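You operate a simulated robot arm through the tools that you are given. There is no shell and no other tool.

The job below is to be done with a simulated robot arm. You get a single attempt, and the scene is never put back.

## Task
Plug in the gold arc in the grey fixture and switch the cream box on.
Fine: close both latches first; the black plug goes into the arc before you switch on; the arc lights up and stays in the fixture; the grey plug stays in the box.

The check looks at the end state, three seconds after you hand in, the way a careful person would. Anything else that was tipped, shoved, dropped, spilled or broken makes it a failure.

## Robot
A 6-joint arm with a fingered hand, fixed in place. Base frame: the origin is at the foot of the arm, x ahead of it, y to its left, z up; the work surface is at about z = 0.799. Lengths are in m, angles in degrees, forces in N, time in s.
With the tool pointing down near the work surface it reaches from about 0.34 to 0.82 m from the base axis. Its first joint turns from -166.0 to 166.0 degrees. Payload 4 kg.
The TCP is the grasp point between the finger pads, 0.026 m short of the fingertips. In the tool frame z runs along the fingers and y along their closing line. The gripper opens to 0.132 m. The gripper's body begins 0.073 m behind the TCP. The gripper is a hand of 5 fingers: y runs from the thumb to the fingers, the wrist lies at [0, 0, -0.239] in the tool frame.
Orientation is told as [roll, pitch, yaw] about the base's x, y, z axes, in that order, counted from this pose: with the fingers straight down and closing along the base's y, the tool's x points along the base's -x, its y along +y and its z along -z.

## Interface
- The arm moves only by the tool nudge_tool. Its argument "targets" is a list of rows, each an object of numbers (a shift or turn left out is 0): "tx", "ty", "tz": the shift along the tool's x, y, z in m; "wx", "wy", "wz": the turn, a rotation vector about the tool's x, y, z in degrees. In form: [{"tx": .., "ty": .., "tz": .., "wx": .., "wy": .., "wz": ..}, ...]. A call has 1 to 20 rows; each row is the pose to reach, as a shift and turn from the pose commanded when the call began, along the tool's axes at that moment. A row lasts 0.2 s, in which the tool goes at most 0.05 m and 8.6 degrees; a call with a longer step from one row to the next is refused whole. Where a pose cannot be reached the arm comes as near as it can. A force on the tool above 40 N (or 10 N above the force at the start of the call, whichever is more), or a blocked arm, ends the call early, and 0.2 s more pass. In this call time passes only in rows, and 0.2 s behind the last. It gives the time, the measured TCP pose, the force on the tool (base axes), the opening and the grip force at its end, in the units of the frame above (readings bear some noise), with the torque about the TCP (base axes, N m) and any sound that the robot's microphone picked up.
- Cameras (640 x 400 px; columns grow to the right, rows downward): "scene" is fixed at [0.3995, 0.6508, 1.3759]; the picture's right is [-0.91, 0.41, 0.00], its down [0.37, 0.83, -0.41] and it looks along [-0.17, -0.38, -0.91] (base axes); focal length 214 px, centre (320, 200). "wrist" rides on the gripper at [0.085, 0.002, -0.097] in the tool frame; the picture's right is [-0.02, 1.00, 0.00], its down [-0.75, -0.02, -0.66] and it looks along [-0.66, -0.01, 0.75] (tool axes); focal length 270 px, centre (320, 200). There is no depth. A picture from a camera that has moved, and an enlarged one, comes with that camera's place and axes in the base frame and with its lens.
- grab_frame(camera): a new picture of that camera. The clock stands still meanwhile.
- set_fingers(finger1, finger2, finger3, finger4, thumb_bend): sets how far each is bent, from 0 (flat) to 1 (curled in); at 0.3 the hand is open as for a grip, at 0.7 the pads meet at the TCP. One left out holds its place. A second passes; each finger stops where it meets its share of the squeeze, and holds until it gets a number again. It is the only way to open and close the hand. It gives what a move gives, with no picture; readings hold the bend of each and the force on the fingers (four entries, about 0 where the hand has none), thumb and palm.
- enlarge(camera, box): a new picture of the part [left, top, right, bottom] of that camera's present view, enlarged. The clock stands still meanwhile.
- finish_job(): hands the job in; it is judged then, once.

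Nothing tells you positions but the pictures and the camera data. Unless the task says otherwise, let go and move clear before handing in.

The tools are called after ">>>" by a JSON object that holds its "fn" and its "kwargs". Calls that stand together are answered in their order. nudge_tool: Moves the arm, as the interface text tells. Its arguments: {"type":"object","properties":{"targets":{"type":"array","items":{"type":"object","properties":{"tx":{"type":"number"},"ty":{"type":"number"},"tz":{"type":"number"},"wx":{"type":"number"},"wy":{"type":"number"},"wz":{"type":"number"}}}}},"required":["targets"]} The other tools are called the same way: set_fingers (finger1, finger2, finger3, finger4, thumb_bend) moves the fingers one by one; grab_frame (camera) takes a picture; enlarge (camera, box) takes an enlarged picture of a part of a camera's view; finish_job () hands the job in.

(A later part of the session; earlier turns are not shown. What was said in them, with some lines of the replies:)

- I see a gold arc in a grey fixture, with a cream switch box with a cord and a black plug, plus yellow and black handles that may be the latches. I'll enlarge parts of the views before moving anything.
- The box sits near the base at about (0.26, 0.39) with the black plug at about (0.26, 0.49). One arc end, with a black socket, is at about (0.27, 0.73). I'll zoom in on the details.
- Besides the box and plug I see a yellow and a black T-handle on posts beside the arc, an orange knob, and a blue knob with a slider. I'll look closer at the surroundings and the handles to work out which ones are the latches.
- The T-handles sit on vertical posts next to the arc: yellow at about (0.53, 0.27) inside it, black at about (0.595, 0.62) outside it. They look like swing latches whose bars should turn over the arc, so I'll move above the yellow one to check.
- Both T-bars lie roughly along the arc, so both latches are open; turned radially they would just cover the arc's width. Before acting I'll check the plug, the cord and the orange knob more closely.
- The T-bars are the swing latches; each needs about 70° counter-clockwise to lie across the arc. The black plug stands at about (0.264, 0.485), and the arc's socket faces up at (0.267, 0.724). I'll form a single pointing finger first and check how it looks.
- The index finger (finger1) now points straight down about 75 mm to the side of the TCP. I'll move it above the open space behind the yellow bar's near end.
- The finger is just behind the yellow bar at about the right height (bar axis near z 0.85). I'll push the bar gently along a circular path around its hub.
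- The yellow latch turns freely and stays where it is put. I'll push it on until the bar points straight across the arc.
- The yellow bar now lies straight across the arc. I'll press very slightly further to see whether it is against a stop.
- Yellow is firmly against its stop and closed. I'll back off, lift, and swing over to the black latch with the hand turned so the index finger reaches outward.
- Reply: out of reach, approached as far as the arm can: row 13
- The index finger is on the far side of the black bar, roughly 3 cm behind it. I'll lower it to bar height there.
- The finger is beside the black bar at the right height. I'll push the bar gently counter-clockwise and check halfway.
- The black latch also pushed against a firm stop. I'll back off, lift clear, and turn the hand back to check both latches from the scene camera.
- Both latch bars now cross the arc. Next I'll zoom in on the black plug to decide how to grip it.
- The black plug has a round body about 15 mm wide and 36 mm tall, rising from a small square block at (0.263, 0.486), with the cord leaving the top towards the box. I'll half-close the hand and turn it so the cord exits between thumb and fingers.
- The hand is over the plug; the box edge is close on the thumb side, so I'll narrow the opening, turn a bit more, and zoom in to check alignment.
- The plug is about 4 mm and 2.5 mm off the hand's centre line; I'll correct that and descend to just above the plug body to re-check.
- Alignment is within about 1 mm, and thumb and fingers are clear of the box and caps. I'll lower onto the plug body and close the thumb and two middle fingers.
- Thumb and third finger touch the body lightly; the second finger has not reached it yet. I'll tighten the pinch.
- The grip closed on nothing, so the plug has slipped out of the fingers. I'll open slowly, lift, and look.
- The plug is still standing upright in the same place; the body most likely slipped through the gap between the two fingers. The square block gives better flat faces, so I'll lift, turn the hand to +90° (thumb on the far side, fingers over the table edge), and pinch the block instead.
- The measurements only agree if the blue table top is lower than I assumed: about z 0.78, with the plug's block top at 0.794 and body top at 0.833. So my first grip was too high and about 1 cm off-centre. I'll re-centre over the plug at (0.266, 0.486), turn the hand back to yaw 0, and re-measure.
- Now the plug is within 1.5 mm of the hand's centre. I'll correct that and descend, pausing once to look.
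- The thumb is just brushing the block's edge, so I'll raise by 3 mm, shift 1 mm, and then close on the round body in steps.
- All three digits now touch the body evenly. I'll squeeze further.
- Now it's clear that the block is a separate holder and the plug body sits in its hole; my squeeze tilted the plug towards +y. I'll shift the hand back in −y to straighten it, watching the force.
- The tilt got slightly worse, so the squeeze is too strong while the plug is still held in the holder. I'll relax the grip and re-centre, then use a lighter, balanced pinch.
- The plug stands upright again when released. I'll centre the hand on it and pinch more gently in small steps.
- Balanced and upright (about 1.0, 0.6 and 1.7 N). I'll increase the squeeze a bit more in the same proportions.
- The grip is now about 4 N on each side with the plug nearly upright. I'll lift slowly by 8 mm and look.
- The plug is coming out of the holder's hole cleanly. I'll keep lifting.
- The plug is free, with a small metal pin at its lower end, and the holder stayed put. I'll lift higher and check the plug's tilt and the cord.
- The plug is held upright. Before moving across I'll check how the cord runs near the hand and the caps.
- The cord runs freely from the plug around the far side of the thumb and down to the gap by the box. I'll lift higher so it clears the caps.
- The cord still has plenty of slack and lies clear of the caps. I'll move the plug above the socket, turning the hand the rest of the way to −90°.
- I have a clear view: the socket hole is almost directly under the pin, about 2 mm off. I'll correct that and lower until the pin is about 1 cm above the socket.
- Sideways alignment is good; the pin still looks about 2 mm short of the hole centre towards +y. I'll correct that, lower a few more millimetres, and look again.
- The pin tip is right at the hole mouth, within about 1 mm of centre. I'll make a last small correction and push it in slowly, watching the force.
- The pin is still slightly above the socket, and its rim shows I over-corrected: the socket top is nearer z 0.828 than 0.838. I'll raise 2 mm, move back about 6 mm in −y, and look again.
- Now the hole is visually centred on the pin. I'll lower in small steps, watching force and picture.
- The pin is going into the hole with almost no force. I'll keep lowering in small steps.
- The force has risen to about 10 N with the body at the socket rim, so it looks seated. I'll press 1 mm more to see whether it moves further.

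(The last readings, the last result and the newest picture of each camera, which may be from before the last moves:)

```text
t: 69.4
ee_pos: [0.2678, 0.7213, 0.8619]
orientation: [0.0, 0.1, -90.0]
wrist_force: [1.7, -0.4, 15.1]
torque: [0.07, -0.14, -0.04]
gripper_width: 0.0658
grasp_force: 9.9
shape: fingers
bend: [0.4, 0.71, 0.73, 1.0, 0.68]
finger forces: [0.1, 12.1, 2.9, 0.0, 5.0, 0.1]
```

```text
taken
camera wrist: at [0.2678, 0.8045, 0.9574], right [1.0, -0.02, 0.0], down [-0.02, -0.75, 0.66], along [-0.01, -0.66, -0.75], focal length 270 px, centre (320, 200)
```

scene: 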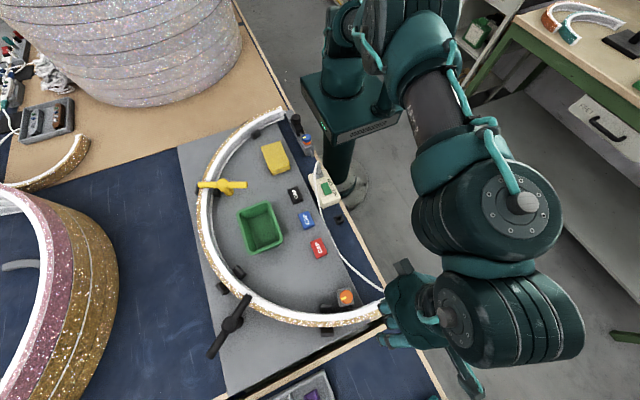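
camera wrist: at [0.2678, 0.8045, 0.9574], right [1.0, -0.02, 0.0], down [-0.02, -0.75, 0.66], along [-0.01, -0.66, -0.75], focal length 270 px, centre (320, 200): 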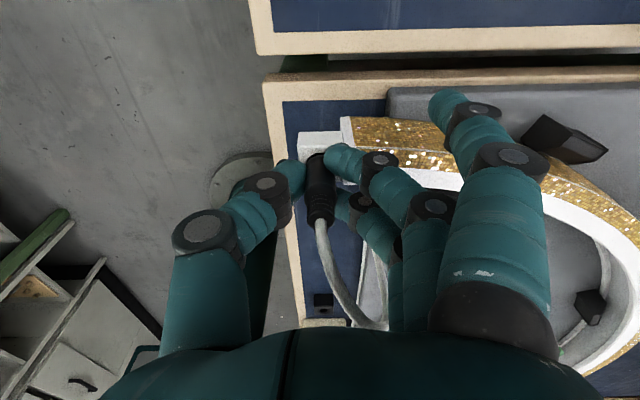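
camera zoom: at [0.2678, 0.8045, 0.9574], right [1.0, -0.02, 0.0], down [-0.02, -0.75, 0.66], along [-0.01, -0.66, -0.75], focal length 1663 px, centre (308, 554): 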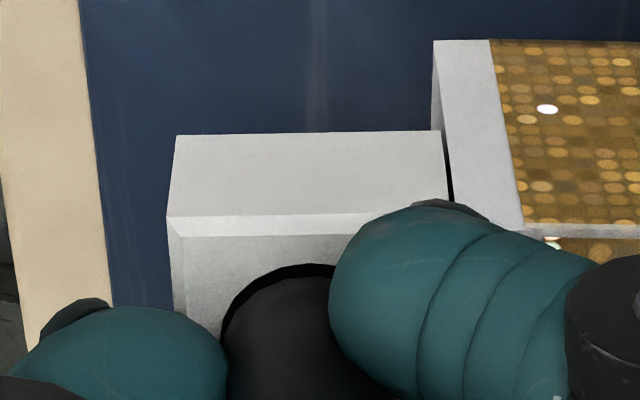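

It has hit a firm stop, so the plug seems fully seated. I'll ease the pressure, open the fingers, and look.

>>> {"fn": "nudge_tool", "kwargs": {"targets": [{"tz": -0.0015}]}}

>>> {"fn": "set_fingers", "kwargs": {"finger2": 0.62, "finger3": 0.62, "thumb_bend": 0.62}}

>>> {"fn": "enlarge", "kwargs": {"camera": "wrist", "box": [250, 100, 394, 200]}}

```text
t: 69.8
ee_pos: [0.2666, 0.7204, 0.8605]
orientation: [-0.1, 0.0, -90.1]
wrist_force: [2.5, 3.4, 10.8]
torque: [0.11, -0.12, 0.01]
gripper_width: 0.0656
grasp_force: 8.5
shape: fingers
bend: [0.4, 0.71, 0.73, 1.0, 0.68]
finger forces: [0.1, 11.1, 2.3, 0.1, 3.5, 0.0]
```

```text
t: 70.8
ee_pos: [0.2672, 0.7214, 0.8615]
orientation: [-0.1, -0.1, -90.0]
wrist_force: [-5.6, 2.5, 14.5]
torque: [0.13, 0.03, 0.03]
gripper_width: 0.0719
grasp_force: 9.6
shape: fingers
bend: [0.4, 0.71, 0.7, 1.0, 0.62]
finger forces: [0.0, 12.8, 6.8, 0.0, 0.0, 0.0]
```

```text
4.00 times, centred on (322, 150) of wrist
camera zoom: at [0.2671, 0.8045, 0.9579], right [1.0, -0.02, 0.0], down [-0.02, -0.75, 0.66], along [-0.01, -0.66, -0.75], focal length 1081 px, centre (312, 400)
```

zoom: 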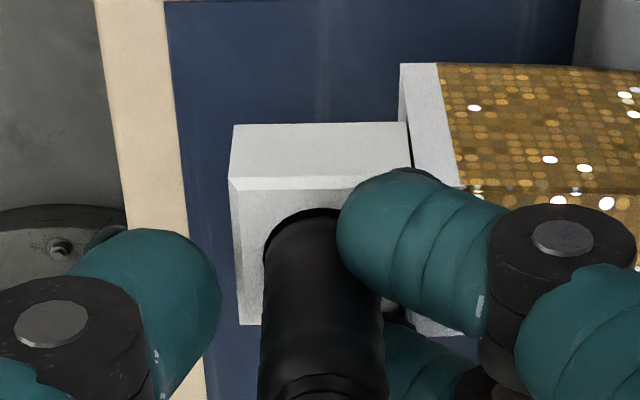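

Thumb is open, but the two fingers swing down as they open and are pressing on the arc top. I'll raise the hand straight up so they come free.

>>> {"fn": "nudge_tool", "kwargs": {"targets": [{"tz": -0.003}, {"tz": -0.007}, {"tz": -0.011}, {"tz": -0.015}]}}

>>> {"fn": "enlarge", "kwargs": {"camera": "wrist", "box": [250, 100, 394, 200]}}

```text
t: 71.8
ee_pos: [0.2654, 0.7202, 0.8763]
orientation: [0.0, 0.0, -90.0]
wrist_force: [0.2, 0.4, 0.7]
torque: [0.01, -0.02, -0.02]
gripper_width: 0.072
grasp_force: 0.0
shape: fingers
bend: [0.4, 0.62, 0.62, 1.0, 0.62]
finger forces: [0.0, 0.1, 0.0, 0.0, 0.0, 0.0]
```

```text
4.00 times, centred on (322, 150) of wrist
camera zoom: at [0.2674, 0.8043, 0.9727], right [1.0, -0.02, 0.0], down [-0.02, -0.75, 0.66], along [-0.01, -0.66, -0.75], focal length 1081 px, centre (312, 400)
```

zoom: 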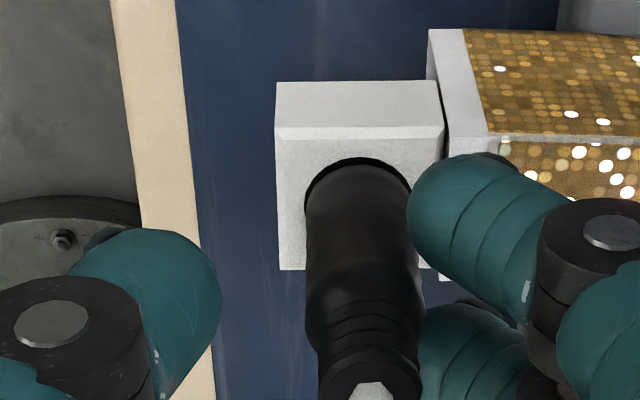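

The plug stands upright in the arc's socket. Before lifting the hand away I'll check where the cord runs relative to the fingers.

>>> {"fn": "grab_frame", "kwargs": {"camera": "wrist"}}

>>> {"fn": "enlarge", "kwargs": {"camera": "wrist", "box": [280, 170, 460, 350]}}

>>> {"fn": "enlarge", "kwargs": {"camera": "scene", "box": [300, 140, 440, 340]}}

```text
taken
camera wrist: at [0.2674, 0.8043, 0.9727], right [1.0, -0.02, 0.0], down [-0.02, -0.75, 0.66], along [-0.01, -0.66, -0.75], focal length 270 px, centre (320, 200)
```

wrist: 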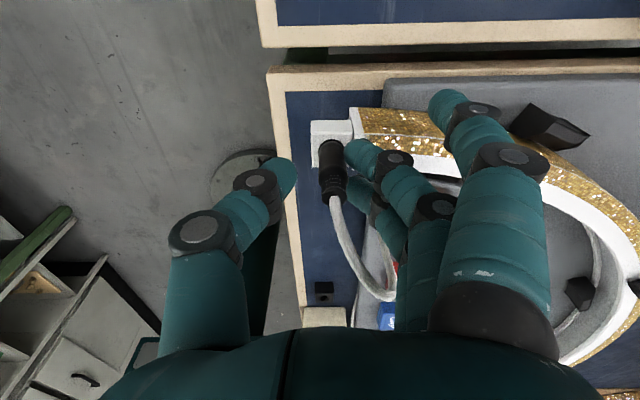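

```text
2.22 times, centred on (370, 260) of wrist
camera zoom: at [0.2674, 0.8043, 0.9727], right [1.0, -0.02, 0.0], down [-0.02, -0.75, 0.66], along [-0.01, -0.66, -0.75], focal length 601 px, centre (209, 67)
```

zoom: 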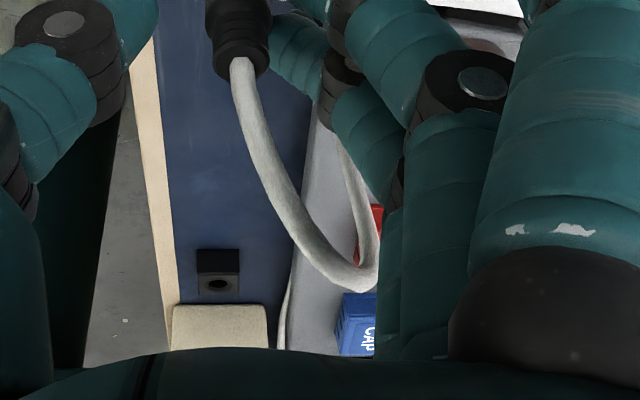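

```text
2.00 times, centred on (370, 240) of scene
camera zoom: at [0.3995, 0.6508, 1.3759], right [-0.91, 0.41, 0.0], down [0.37, 0.83, -0.41], along [-0.17, -0.38, -0.91], focal length 429 px, centre (220, 120)
```

zoom: 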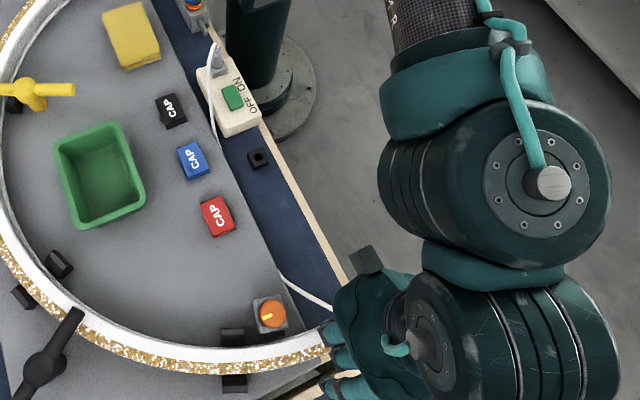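

The plug looks well seated and the cord loops loosely beside the fingers. I'll raise the hand a little and check that nothing is dragged along.

>>> {"fn": "nudge_tool", "kwargs": {"targets": [{"tz": -0.008}, {"tz": -0.016}, {"tz": -0.024}]}}

>>> {"fn": "grab_frame", "kwargs": {"camera": "wrist"}}

>>> {"fn": "enlarge", "kwargs": {"camera": "wrist", "box": [260, 90, 460, 350]}}

```text
t: 72.6
ee_pos: [0.2664, 0.7198, 0.8993]
orientation: [0.0, 0.0, -90.1]
wrist_force: [0.5, 0.1, 0.3]
torque: [0.0, 0.0, 0.01]
gripper_width: 0.0721
grasp_force: 0.1
shape: fingers
bend: [0.4, 0.62, 0.62, 1.0, 0.62]
finger forces: [0.0, 0.0, 0.0, 0.0, 0.0, 0.1]
```

```text
taken
camera wrist: at [0.2671, 0.8033, 0.9963], right [1.0, -0.02, 0.0], down [-0.02, -0.75, 0.66], along [-0.01, -0.66, -0.75], focal length 270 px, centre (320, 200)
```

wrist: 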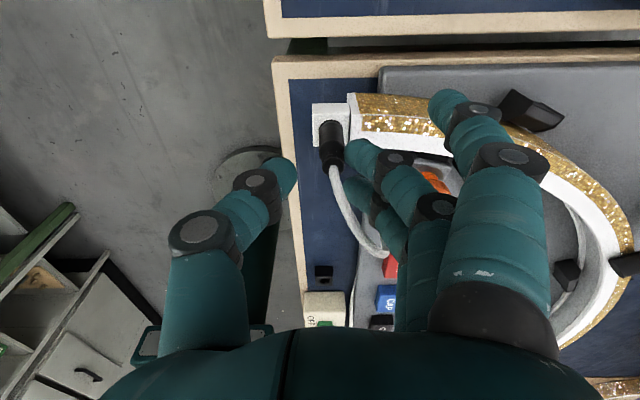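

```text
1.54 times, centred on (360, 220) of wrist
camera zoom: at [0.2671, 0.8033, 0.9963], right [1.0, -0.02, 0.0], down [-0.02, -0.75, 0.66], along [-0.01, -0.66, -0.75], focal length 416 px, centre (258, 169)
```

zoom: 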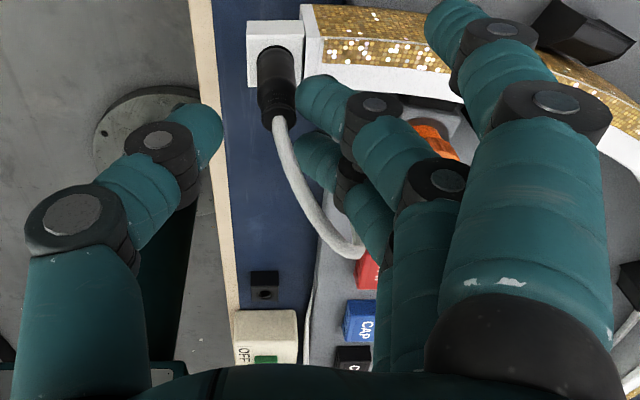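

Nothing is being dragged along and the plug stays put. I'll raise the hand well clear and look.

>>> {"fn": "nudge_tool", "kwargs": {"targets": [{"tz": -0.02}, {"tz": -0.04}, {"tz": -0.06}, {"tz": -0.08}]}}

>>> {"fn": "grab_frame", "kwargs": {"camera": "wrist"}}

>>> {"fn": "enlarge", "kwargs": {"camera": "wrist", "box": [290, 70, 390, 170]}}

>>> {"fn": "enlarge", "kwargs": {"camera": "wrist", "box": [270, 80, 450, 330]}}

```text
t: 73.6
ee_pos: [0.2664, 0.7213, 0.9788]
orientation: [0.0, 0.0, -89.9]
wrist_force: [-0.2, -1.1, 0.0]
torque: [0.02, 0.02, -0.03]
gripper_width: 0.0721
grasp_force: 0.0
shape: fingers
bend: [0.4, 0.62, 0.62, 1.0, 0.62]
finger forces: [0.0, 0.1, 0.1, 0.0, 0.0, 0.1]
```

```text
taken
camera wrist: at [0.268, 0.8043, 1.0754], right [1.0, -0.02, 0.0], down [-0.02, -0.75, 0.66], along [-0.01, -0.66, -0.75], focal length 270 px, centre (320, 200)
```

wrist: 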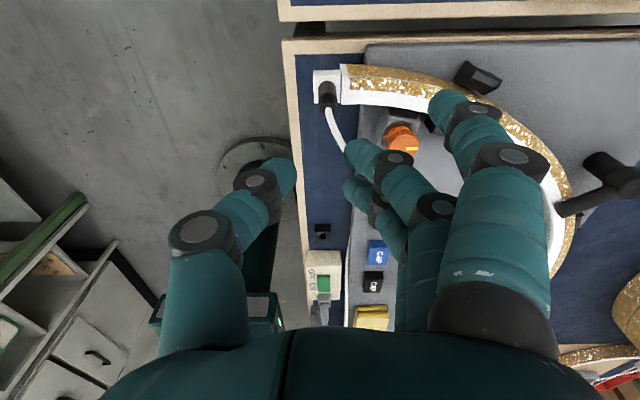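

```text
4.00 times, centred on (340, 120) of wrist
camera zoom: at [0.268, 0.8043, 1.0754], right [1.0, -0.02, 0.0], down [-0.02, -0.75, 0.66], along [-0.01, -0.66, -0.75], focal length 1081 px, centre (240, 520)
```

zoom: 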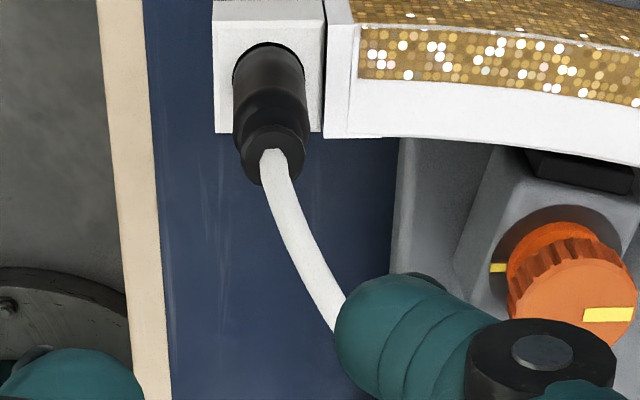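

```text
1.60 times, centred on (360, 205) of wrist
camera zoom: at [0.268, 0.8043, 1.0754], right [1.0, -0.02, 0.0], down [-0.02, -0.75, 0.66], along [-0.01, -0.66, -0.75], focal length 432 px, centre (256, 192)
```

zoom: 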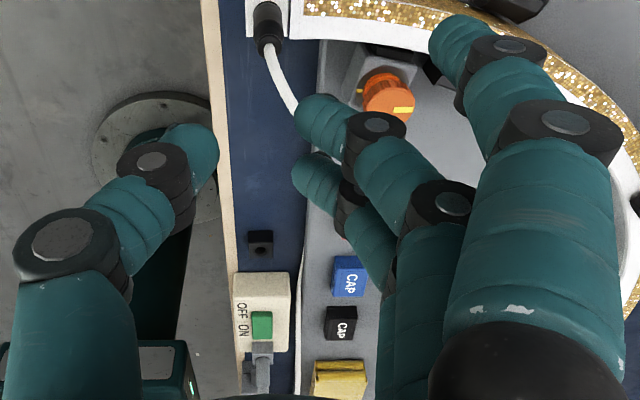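

The black plug is in the arc's socket with the cord slack, and the grey plug is still in the box. Next is the green rocker: its ON half (towards −y) is raised, so I'll make a pointing finger again and move to the box.

>>> {"fn": "set_fingers", "kwargs": {"finger1": 0.3, "finger2": 1.0, "finger3": 1.0, "finger4": 1.0, "thumb_bend": 0.45}}

>>> {"fn": "nudge_tool", "kwargs": {"targets": [{"tx": -0.0148, "ty": 0.0035, "tz": -0.01, "wz": -8.5}, {"tx": -0.0296, "ty": 0.007, "tz": -0.02, "wz": -17}, {"tx": -0.0444, "ty": 0.0105, "tz": -0.02, "wz": -25.5}, {"tx": -0.0592, "ty": 0.014, "tz": -0.02, "wz": -34}, {"tx": -0.074, "ty": 0.0175, "tz": -0.02, "wz": -42.5}, {"tx": -0.0888, "ty": 0.021, "tz": -0.02, "wz": -51}, {"tx": -0.1036, "ty": 0.0245, "tz": -0.02, "wz": -59.5}, {"tx": -0.1184, "ty": 0.028, "tz": -0.02, "wz": -68}, {"tx": -0.1332, "ty": 0.0315, "tz": -0.02, "wz": -76.5}, {"tx": -0.148, "ty": 0.035, "tz": -0.02, "wz": -85}, {"tx": -0.1628, "ty": 0.0385, "tz": -0.02, "wz": -93.5}, {"tx": -0.1776, "ty": 0.042, "tz": -0.02, "wz": -102}, {"tx": -0.1924, "ty": 0.0455, "tz": -0.02, "wz": -110.5}, {"tx": -0.2072, "ty": 0.049, "tz": -0.02, "wz": -119}, {"tx": -0.222, "ty": 0.0525, "tz": -0.02, "wz": -127.5}, {"tx": -0.2368, "ty": 0.056, "tz": -0.02, "wz": -136}, {"tx": -0.2516, "ty": 0.0595, "tz": -0.02, "wz": -144.5}, {"tx": -0.2664, "ty": 0.063, "tz": -0.02, "wz": -153}, {"tx": -0.2812, "ty": 0.0665, "tz": -0.02, "wz": -161.5}, {"tx": -0.296, "ty": 0.07, "tz": -0.02, "wz": -170}]}}

>>> {"fn": "nudge_tool", "kwargs": {"targets": [{"wz": -5}, {"wz": -10}]}}

>>> {"fn": "grab_frame", "kwargs": {"camera": "wrist"}}

>>> {"fn": "grab_frame", "kwargs": {"camera": "scene"}}

```text
t: 74.6
ee_pos: [0.2676, 0.7203, 0.978]
orientation: [0.0, 0.0, -90.0]
wrist_force: [-0.3, -0.7, 0.0]
torque: [-0.02, -0.01, 0.0]
gripper_width: 0.1142
grasp_force: 0.0
shape: fingers
bend: [0.3, 1.0, 1.0, 1.0, 0.45]
finger forces: [0.0, 0.0, 0.1, 0.0, 0.0, 0.0]
```

```text
t: 78.8
ee_pos: [0.3379, 0.4247, 0.9986]
orientation: [0.0, -0.1, 80.1]
wrist_force: [0.4, 0.5, -0.2]
torque: [0.02, -0.06, -0.01]
gripper_width: 0.1145
grasp_force: 0.0
shape: fingers
bend: [0.3, 1.0, 1.0, 1.0, 0.45]
finger forces: [0.0, 0.0, 0.0, 0.0, 0.0, 0.1]
```

```text
t: 79.4
ee_pos: [0.3368, 0.4249, 1.0]
orientation: [0.0, 0.0, 90.1]
wrist_force: [-0.2, 1.0, -0.3]
torque: [0.0, 0.02, -0.01]
gripper_width: 0.1141
grasp_force: 0.0
shape: fingers
bend: [0.3, 1.0, 1.0, 1.0, 0.45]
finger forces: [0.0, 0.0, 0.0, 0.1, 0.1, 0.1]
```

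```text
taken
camera wrist: at [0.3346, 0.3394, 1.0962], right [-1.0, 0.02, 0.0], down [0.01, 0.75, 0.66], along [0.01, 0.66, -0.75], focal length 270 px, centre (320, 200)
```

wrist: 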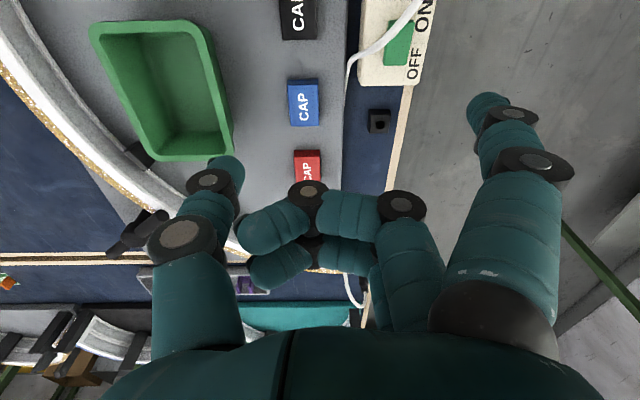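

```text
taken
```

scene: 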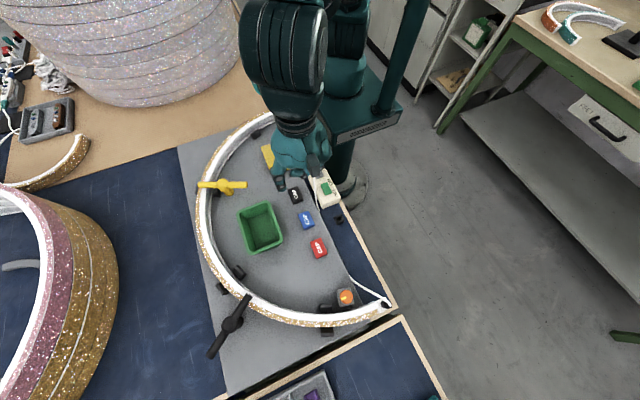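

>>> {"fn": "enlarge", "kwargs": {"camera": "wrist", "box": [320, 0, 460, 140]}}

>>> {"fn": "enlarge", "kwargs": {"camera": "scene", "box": [270, 120, 400, 320]}}

>>> {"fn": "enlarge", "kwargs": {"camera": "scene", "box": [340, 270, 410, 330]}}

```text
2.86 times, centred on (390, 70) of wrist
camera zoom: at [0.3346, 0.3394, 1.0962], right [-1.0, 0.02, 0.0], down [0.01, 0.75, 0.66], along [0.01, 0.66, -0.75], focal length 772 px, centre (120, 571)
```

zoom: 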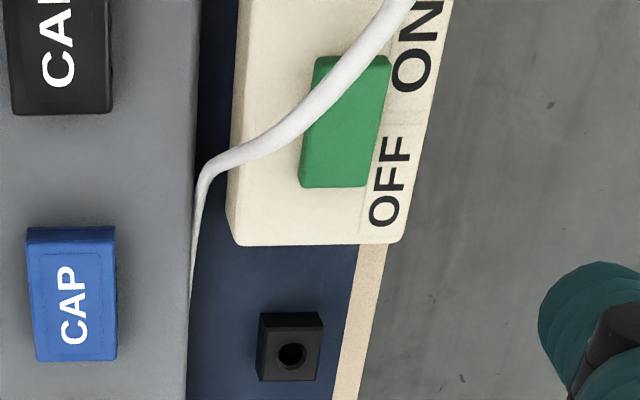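

```text
2.00 times, centred on (335, 220) of scene
camera zoom: at [0.3995, 0.6508, 1.3759], right [-0.91, 0.41, 0.0], down [0.37, 0.83, -0.41], along [-0.17, -0.38, -0.91], focal length 429 px, centre (290, 160)
```

zoom: 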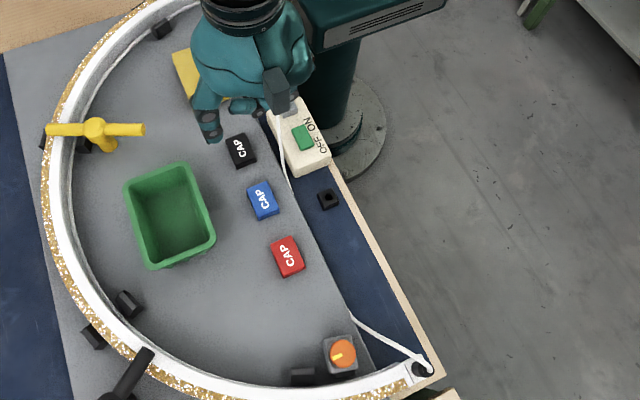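

```text
6.67 times, centred on (375, 300) of scene
camera zoom: at [0.3995, 0.6508, 1.3759], right [-0.91, 0.41, 0.0], down [0.37, 0.83, -0.41], along [-0.17, -0.38, -0.91], focal length 1430 px, centre (-47, -467)
```

zoom: 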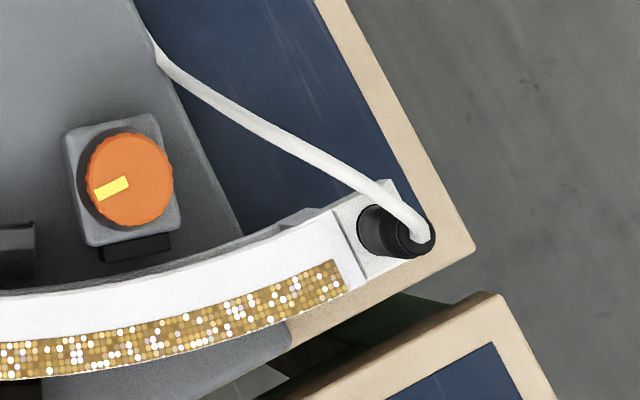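

Triangulating the rocker from two views puts it at x 0.255–0.278, y 0.377–0.413, with the ON side about 3 mm higher, at z ≈ 0.825. I'll bring the fingertip over the ON half at (0.267, 0.385) and lower to just above it.

>>> {"fn": "nudge_tool", "kwargs": {"targets": [{"tx": 0.002, "ty": -0.0015, "tz": 0.03}, {"tx": 0.004, "ty": -0.003, "tz": 0.06}, {"tx": 0.004, "ty": -0.003, "tz": 0.09}, {"tx": 0.004, "ty": -0.003, "tz": 0.115}]}}

>>> {"fn": "grab_frame", "kwargs": {"camera": "wrist"}}

>>> {"fn": "enlarge", "kwargs": {"camera": "scene", "box": [290, 150, 370, 220]}}

```text
t: 80.4
ee_pos: [0.339, 0.4206, 0.885]
orientation: [0.0, 0.1, 90.1]
wrist_force: [-0.3, 0.8, 0.5]
torque: [-0.02, 0.02, 0.04]
gripper_width: 0.1142
grasp_force: 0.0
shape: fingers
bend: [0.3, 1.0, 1.0, 1.0, 0.45]
finger forces: [0.0, 0.1, 0.0, 0.0, 0.0, 0.1]
```

```text
taken
camera wrist: at [0.3368, 0.3361, 0.9811], right [-1.0, 0.02, 0.0], down [0.02, 0.75, 0.66], along [0.01, 0.66, -0.75], focal length 270 px, centre (320, 200)
```

wrist: 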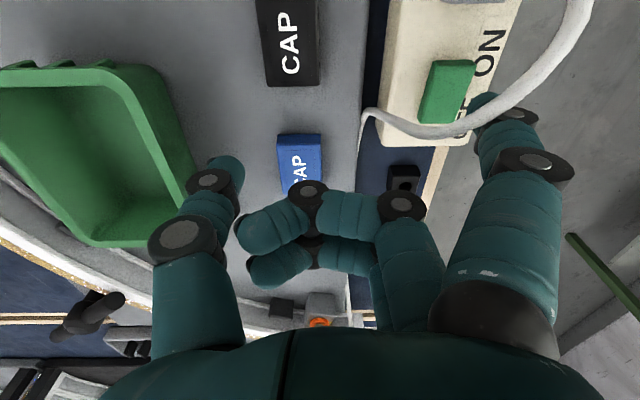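

```text
5.71 times, centred on (330, 185) of scene
camera zoom: at [0.3995, 0.6508, 1.3759], right [-0.91, 0.41, 0.0], down [0.37, 0.83, -0.41], along [-0.17, -0.38, -0.91], focal length 1226 px, centre (263, 286)
```

zoom: 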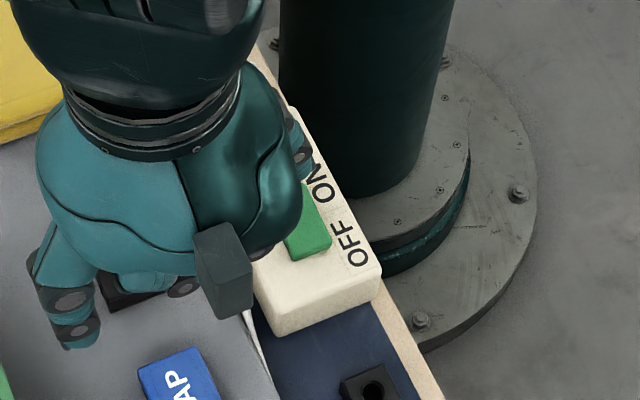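

>>> {"fn": "enlarge", "kwargs": {"camera": "wrist", "box": [360, 0, 600, 170]}}

```text
2.35 times, centred on (480, 85) of wrist
camera zoom: at [0.3368, 0.3361, 0.9811], right [-1.0, 0.02, 0.0], down [0.02, 0.75, 0.66], along [0.01, 0.66, -0.75], focal length 636 px, centre (-56, 471)
```

zoom: 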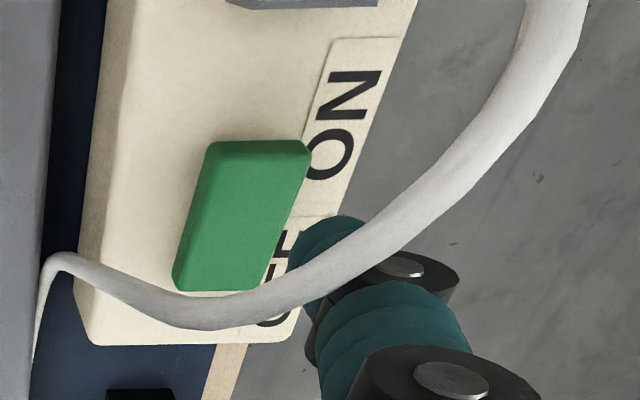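

The fingertip is vertically above the ON half; the cord runs close beside it but is free to move. I'll lower to just above the rocker.

>>> {"fn": "nudge_tool", "kwargs": {"targets": [{"tz": 0.008}, {"tz": 0.016}, {"tz": 0.024}]}}

>>> {"fn": "enlarge", "kwargs": {"camera": "wrist", "box": [360, 0, 600, 170]}}

>>> {"fn": "enlarge", "kwargs": {"camera": "scene", "box": [290, 150, 370, 220]}}

```text
t: 81.2
ee_pos: [0.3403, 0.4209, 0.8618]
orientation: [0.1, 0.1, 90.0]
wrist_force: [0.7, 0.3, -0.4]
torque: [0.0, 0.03, 0.0]
gripper_width: 0.1139
grasp_force: 0.0
shape: fingers
bend: [0.3, 1.0, 1.0, 1.0, 0.45]
finger forces: [0.0, 0.0, 0.1, 0.0, 0.1, 0.1]
```

```text
2.35 times, centred on (480, 85) of wrist
camera zoom: at [0.3366, 0.3356, 0.9577], right [-1.0, 0.02, 0.0], down [0.02, 0.75, 0.66], along [0.01, 0.66, -0.75], focal length 636 px, centre (-56, 471)
```

zoom: 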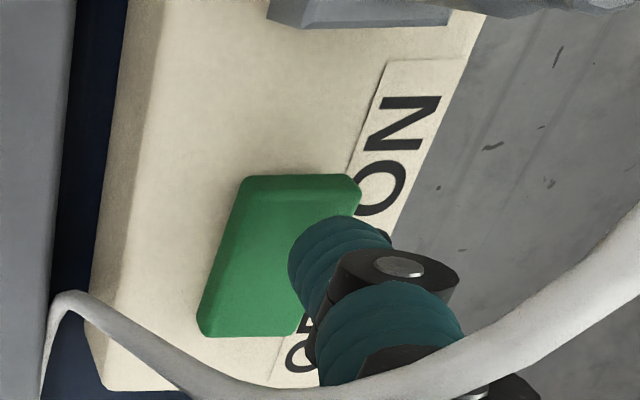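

```text
5.71 times, centred on (330, 185) of scene
camera zoom: at [0.3995, 0.6508, 1.3759], right [-0.91, 0.41, 0.0], down [0.37, 0.83, -0.41], along [-0.17, -0.38, -0.91], focal length 1226 px, centre (263, 286)
```

zoom: 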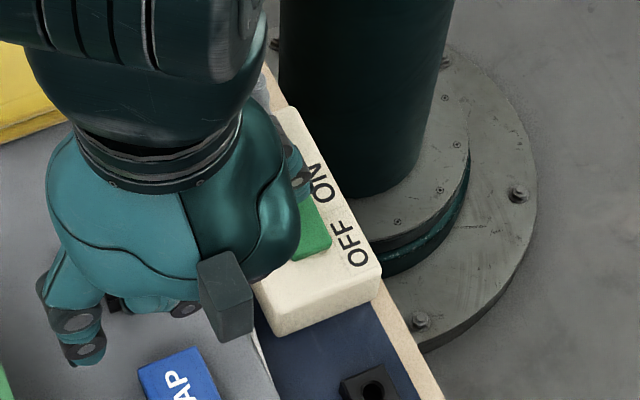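

The fingertip is a few millimetres above the ON half. I'll move 3 mm further towards the ON end and press down gently in small steps.

>>> {"fn": "nudge_tool", "kwargs": {"targets": [{"tx": 0.003}, {"tx": 0.003, "tz": 0.002}, {"tx": 0.003, "tz": 0.004}, {"tx": 0.003, "tz": 0.006}]}}

>>> {"fn": "enlarge", "kwargs": {"camera": "wrist", "box": [360, 0, 600, 170]}}

```text
t: 82.2
ee_pos: [0.3379, 0.4187, 0.856]
orientation: [0.0, 0.1, 90.0]
wrist_force: [-0.1, -0.1, -0.7]
torque: [-0.02, 0.03, -0.01]
gripper_width: 0.114
grasp_force: 0.3
shape: fingers
bend: [0.3, 1.0, 1.0, 1.0, 0.45]
finger forces: [0.4, 0.1, 0.0, 0.0, 0.1, 0.0]
```

```text
2.35 times, centred on (480, 85) of wrist
camera zoom: at [0.3363, 0.3325, 0.9513], right [-1.0, 0.02, 0.0], down [0.02, 0.75, 0.66], along [0.01, 0.66, -0.75], focal length 636 px, centre (-56, 471)
```

zoom: 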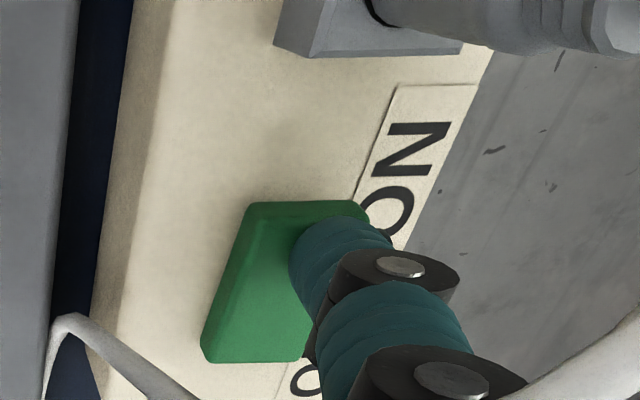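

>>> {"fn": "nudge_tool", "kwargs": {"targets": [{"tz": 0.001}, {"tz": 0.002}, {"tz": 0.003}]}}

>>> {"fn": "enlarge", "kwargs": {"camera": "wrist", "box": [360, 0, 600, 170]}}

```text
t: 83.0
ee_pos: [0.3402, 0.4176, 0.8497]
orientation: [0.0, 0.1, 90.0]
wrist_force: [0.2, 0.0, -0.2]
torque: [0.02, 0.03, -0.02]
gripper_width: 0.1148
grasp_force: 0.0
shape: fingers
bend: [0.3, 1.0, 1.0, 1.0, 0.45]
finger forces: [0.2, 0.1, 0.1, 0.0, 0.0, 0.0]
```

```text
2.35 times, centred on (480, 85) of wrist
camera zoom: at [0.3366, 0.3324, 0.9478], right [-1.0, 0.02, 0.0], down [0.02, 0.75, 0.66], along [0.01, 0.66, -0.75], focal length 636 px, centre (-56, 471)
```

zoom: 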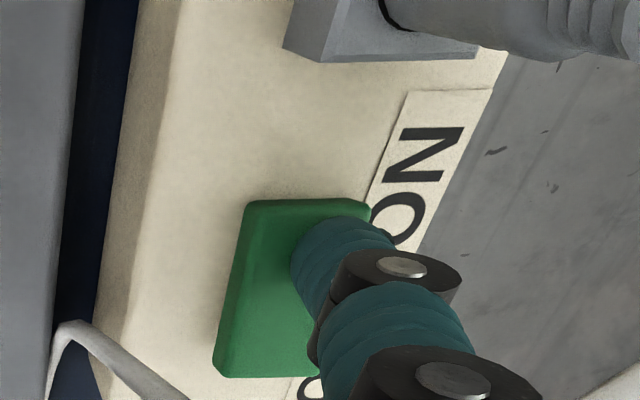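

The rocker is tilting under the finger with little resistance. I'll press on to its stop.

>>> {"fn": "nudge_tool", "kwargs": {"targets": [{"tz": 0.001}, {"tz": 0.002}, {"tz": 0.003}]}}

>>> {"fn": "grab_frame", "kwargs": {"camera": "scene"}}

>>> {"fn": "enlarge", "kwargs": {"camera": "wrist", "box": [360, 0, 600, 170]}}

```text
t: 83.8
ee_pos: [0.3396, 0.4185, 0.849]
orientation: [-0.1, -0.1, 90.0]
wrist_force: [6.9, -0.8, 15.6]
torque: [-0.5, 1.18, 0.26]
gripper_width: 0.1168
grasp_force: 8.1
shape: fingers
bend: [0.3, 1.0, 1.0, 1.0, 0.45]
finger forces: [15.8, 0.1, 0.0, 0.1, 0.0, 0.1]
```

```text
taken
```

scene: 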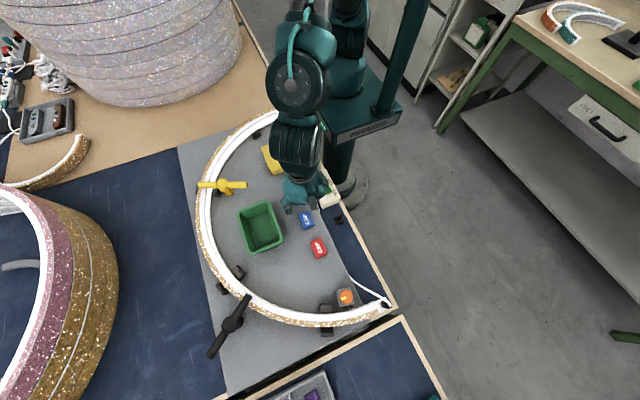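

```text
2.35 times, centred on (480, 85) of wrist
camera zoom: at [0.3374, 0.3322, 0.9455], right [-1.0, 0.02, 0.0], down [0.01, 0.75, 0.66], along [0.01, 0.66, -0.75], focal length 636 px, centre (-56, 471)
```

zoom: 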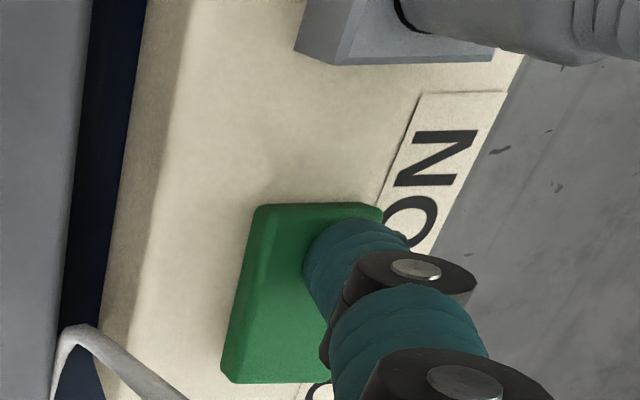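

The rocker reached its stop. I'll lift the finger straight up and see whether the arc is lit.

>>> {"fn": "nudge_tool", "kwargs": {"targets": [{"tz": -0.01}, {"tz": -0.03}, {"tz": -0.05}, {"tz": -0.08}, {"tz": -0.11}]}}

>>> {"fn": "grab_frame", "kwargs": {"camera": "scene"}}

>>> {"fn": "enlarge", "kwargs": {"camera": "scene", "box": [180, 220, 420, 370]}}

>>> {"fn": "grab_frame", "kwargs": {"camera": "wrist"}}

>>> {"fn": "enlarge", "kwargs": {"camera": "wrist", "box": [320, 0, 460, 140]}}

```text
t: 85.0
ee_pos: [0.3399, 0.4177, 0.9581]
orientation: [0.0, 0.1, 90.0]
wrist_force: [1.2, 0.0, -0.8]
torque: [0.01, 0.0, 0.01]
gripper_width: 0.1147
grasp_force: 0.0
shape: fingers
bend: [0.3, 1.0, 1.0, 1.0, 0.45]
finger forces: [0.0, 0.0, 0.0, 0.0, 0.0, 0.1]
```

```text
taken
```

scene: 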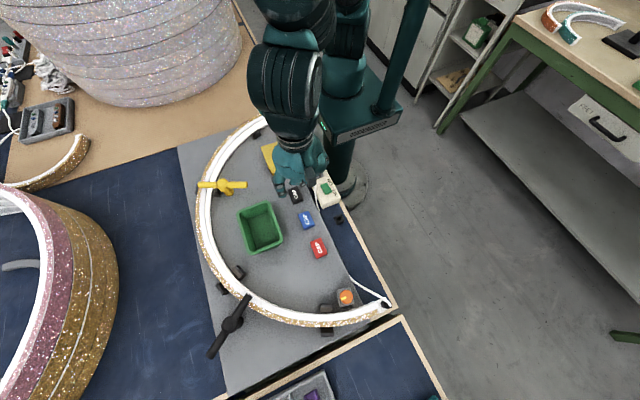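

```text
2.67 times, centred on (300, 295) of scene
camera zoom: at [0.3995, 0.6508, 1.3759], right [-0.91, 0.41, 0.0], down [0.37, 0.83, -0.41], along [-0.17, -0.38, -0.91], focal length 572 px, centre (373, -53)
```

zoom: 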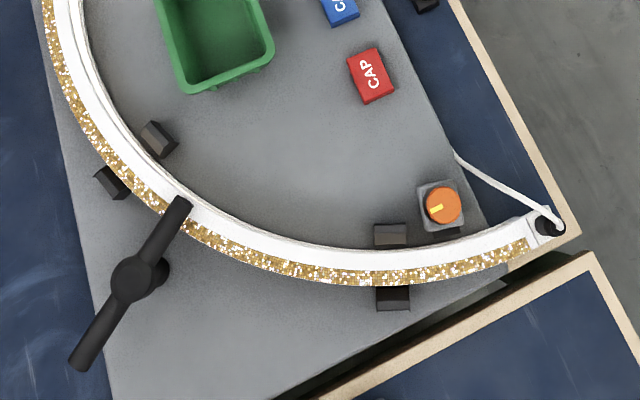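

```text
taken
camera wrist: at [0.3379, 0.3324, 1.0549], right [-1.0, 0.02, 0.0], down [0.02, 0.75, 0.66], along [0.01, 0.66, -0.75], focal length 270 px, centre (320, 200)
```

wrist: 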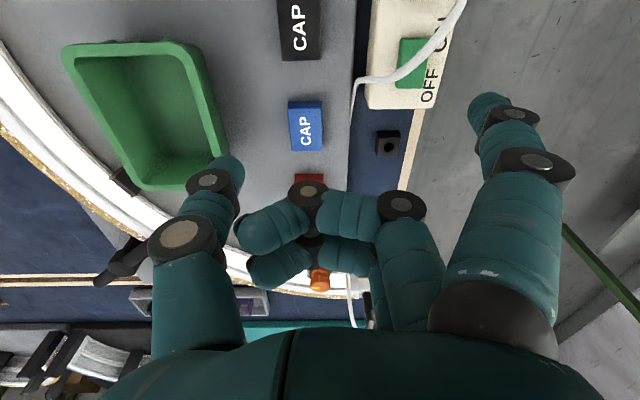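

```text
2.86 times, centred on (390, 70) of wrist
camera zoom: at [0.3379, 0.3324, 1.0549], right [-1.0, 0.02, 0.0], down [0.02, 0.75, 0.66], along [0.01, 0.66, -0.75], focal length 772 px, centre (120, 571)
```

zoom: 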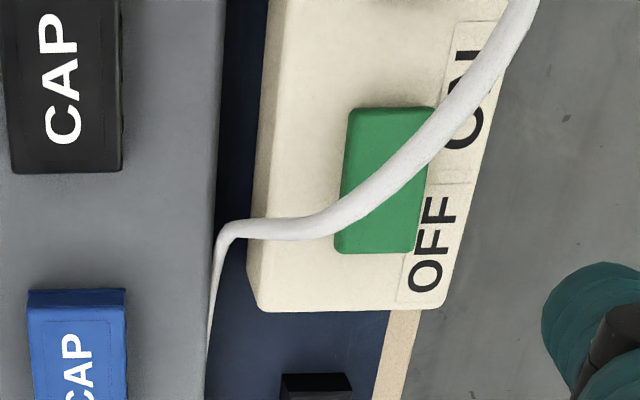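

The inner face of the arc now looks bright white where it was grey before, so it appears to be lit. I'll move the hand clear and verify everything.

>>> {"fn": "nudge_tool", "kwargs": {"targets": [{"tz": -0.03}, {"tz": -0.06, "tx": 0.0, "ty": 0.0}, {"tz": -0.09, "tx": -0.02}, {"tz": -0.12, "tx": -0.04}, {"tz": -0.14, "tx": -0.06}]}}

>>> {"fn": "grab_frame", "kwargs": {"camera": "scene"}}

>>> {"fn": "enlarge", "kwargs": {"camera": "scene", "box": [180, 100, 400, 240]}}

>>> {"fn": "enlarge", "kwargs": {"camera": "scene", "box": [190, 150, 270, 200]}}

>>> {"fn": "enlarge", "kwargs": {"camera": "scene", "box": [330, 260, 410, 320]}}

>>> {"fn": "enlarge", "kwargs": {"camera": "scene", "box": [290, 140, 370, 240]}}

>>> {"fn": "grab_frame", "kwargs": {"camera": "wrist"}}

```text
t: 86.2
ee_pos: [0.3382, 0.4792, 1.0985]
orientation: [0.0, -0.1, 89.9]
wrist_force: [-0.5, 0.1, -0.9]
torque: [0.02, 0.0, 0.0]
gripper_width: 0.1143
grasp_force: 0.0
shape: fingers
bend: [0.3, 1.0, 1.0, 1.0, 0.45]
finger forces: [0.0, 0.0, 0.1, 0.1, 0.0, 0.0]
```

```text
taken
```

scene: 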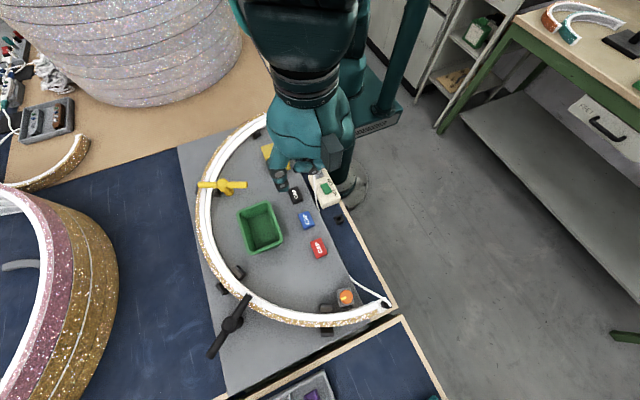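

```text
2.86 times, centred on (290, 170) of scene
camera zoom: at [0.3995, 0.6508, 1.3759], right [-0.91, 0.41, 0.0], down [0.37, 0.83, -0.41], along [-0.17, -0.38, -0.91], focal length 613 px, centre (406, 286)
```

zoom: 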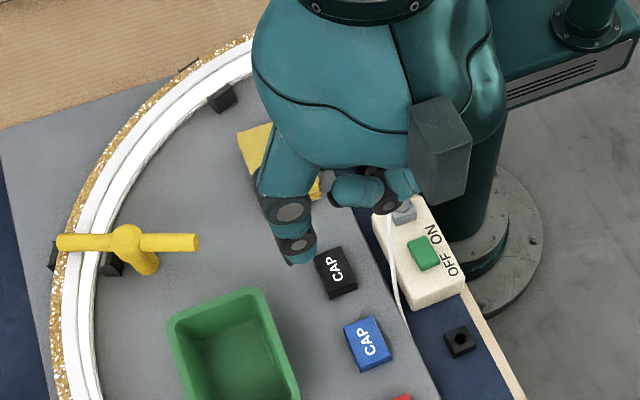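

```text
8.00 times, centred on (230, 175) of scene
camera zoom: at [0.3995, 0.6508, 1.3759], right [-0.91, 0.41, 0.0], down [0.37, 0.83, -0.41], along [-0.17, -0.38, -0.91], focal length 1716 px, centre (1040, 400)
```

zoom: 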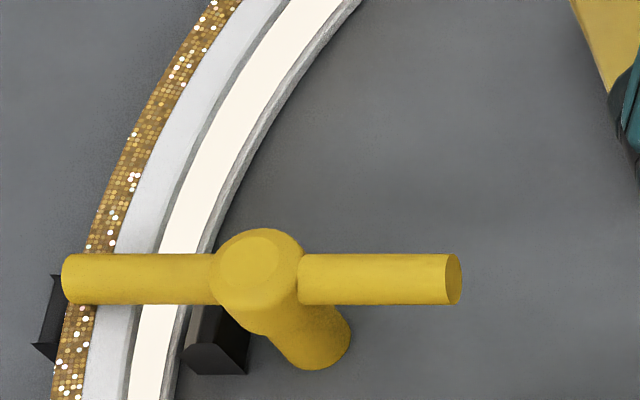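

```text
6.67 times, centred on (370, 290) of scene
camera zoom: at [0.3995, 0.6508, 1.3759], right [-0.91, 0.41, 0.0], down [0.37, 0.83, -0.41], along [-0.17, -0.38, -0.91], focal length 1430 px, centre (-13, -400)
```

zoom: 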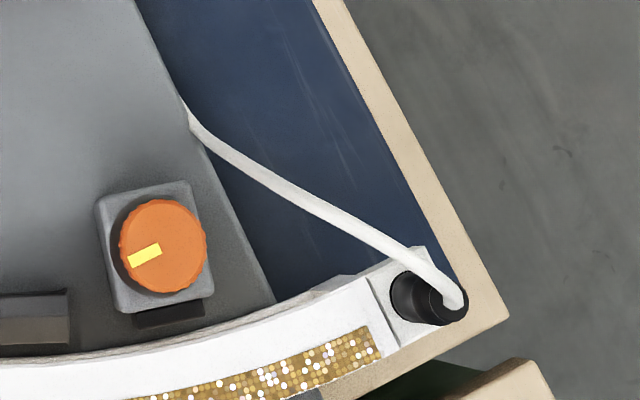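

```text
4.00 times, centred on (330, 190) of scene
camera zoom: at [0.3995, 0.6508, 1.3759], right [-0.91, 0.41, 0.0], down [0.37, 0.83, -0.41], along [-0.17, -0.38, -0.91], focal length 858 px, centre (280, 240)
```

zoom: 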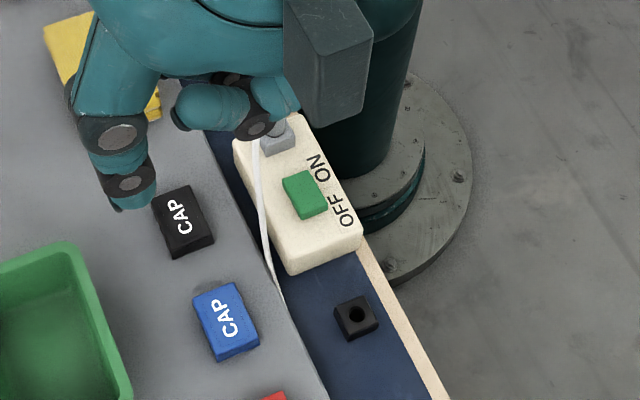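

```text
taken
camera wrist: at [0.3357, 0.3938, 1.194], right [-1.0, 0.02, 0.0], down [0.02, 0.75, 0.66], along [0.01, 0.66, -0.75], focal length 270 px, centre (320, 200)
```

wrist: 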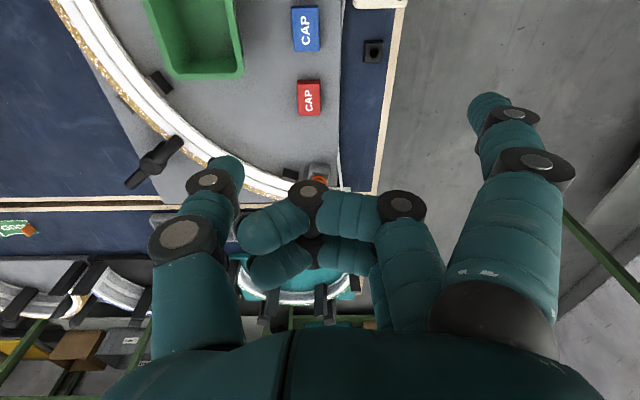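

The arc's diffuser now glows warm white. I'll move the hand further away to check the grey plug and the rest of the scene before handing in.

>>> {"fn": "nudge_tool", "kwargs": {"targets": [{"tx": -0.02, "ty": 0.015, "tz": -0.01}, {"tx": -0.04, "ty": 0.03, "tz": -0.02}, {"tx": -0.06, "ty": 0.045, "tz": -0.03}, {"tx": -0.08, "ty": 0.06, "tz": -0.04}, {"tx": -0.1, "ty": 0.075, "tz": -0.045}, {"tx": -0.12, "ty": 0.09, "tz": -0.05}]}}

>>> {"fn": "grab_frame", "kwargs": {"camera": "scene"}}

>>> {"fn": "enlarge", "kwargs": {"camera": "scene", "box": [250, 90, 370, 240]}}

>>> {"fn": "enlarge", "kwargs": {"camera": "scene", "box": [180, 220, 420, 370]}}

```text
t: 87.6
ee_pos: [0.248, 0.5995, 1.148]
orientation: [0.1, 0.1, 90.0]
wrist_force: [0.2, 0.4, 0.3]
torque: [0.01, 0.0, 0.0]
gripper_width: 0.1147
grasp_force: 0.0
shape: fingers
bend: [0.3, 1.0, 1.0, 1.0, 0.45]
finger forces: [0.1, 0.0, 0.1, 0.1, 0.0, 0.0]
```

```text
taken
```

scene: 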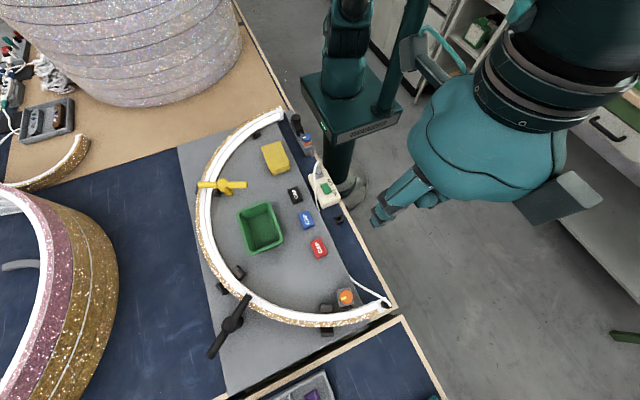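

```text
2.67 times, centred on (310, 165) of scene
camera zoom: at [0.3995, 0.6508, 1.3759], right [-0.91, 0.41, 0.0], down [0.37, 0.83, -0.41], along [-0.17, -0.38, -0.91], focal length 572 px, centre (347, 293)
```

zoom: 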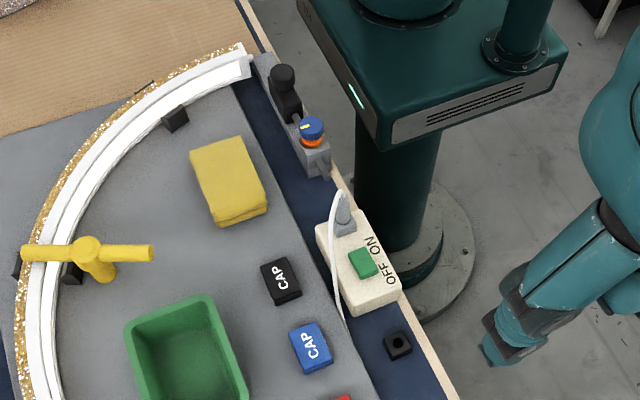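

```text
2.67 times, centred on (300, 295) of scene
camera zoom: at [0.3995, 0.6508, 1.3759], right [-0.91, 0.41, 0.0], down [0.37, 0.83, -0.41], along [-0.17, -0.38, -0.91], focal length 572 px, centre (373, -53)
```

zoom: 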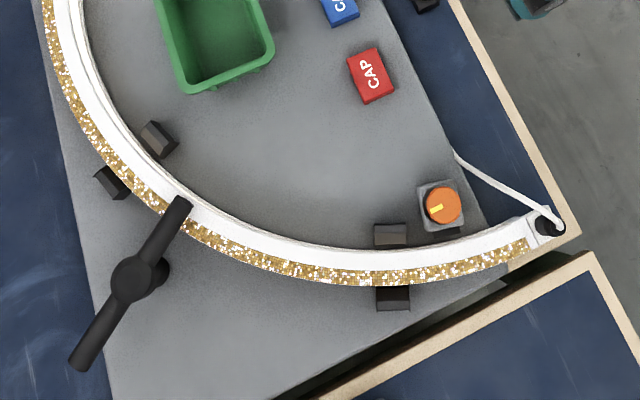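

Both latches lie across the arc, the black plug is in the socket, the grey plug is still in the box, and the arc is glowing. Caps, tray, knobs and holder look unmoved and the hand is clear, so I'm handing in.

>>> {"fn": "finish_job", "kwargs": {}}

```text
The job is handed in.
```

The gold arc is plugged in and lit, with the cream box switched on. I've handed the job in; the tool confirmed the hand-in but not the result of the check.

- **Latches:** I closed the yellow and black latches first. Each was pushed to a firm stop, and their bars now lie across the arc.
- **Black plug:** it sits upright in the arc's socket and went in before I switched on. My first attempts to grip it slipped or tilted it in its holder, but it stayed standing and nothing fell.
- **Grey plug:** it is still in the box, and the cord has slack.
- **Switch:** I pressed the green rocker to its stop on the ON side. The arc's inner face now glows warm white where it was grey before, and the arc is still in the fixture.
- **Everything else:** the caps, tray, knobs and empty plug holder look unmoved in the last pictures. The hand is empty and clear of the table.

While seating the plug, two fingers pressed on the top of the arc with about 15 N for a moment. The arc looks to be in the same place as before.
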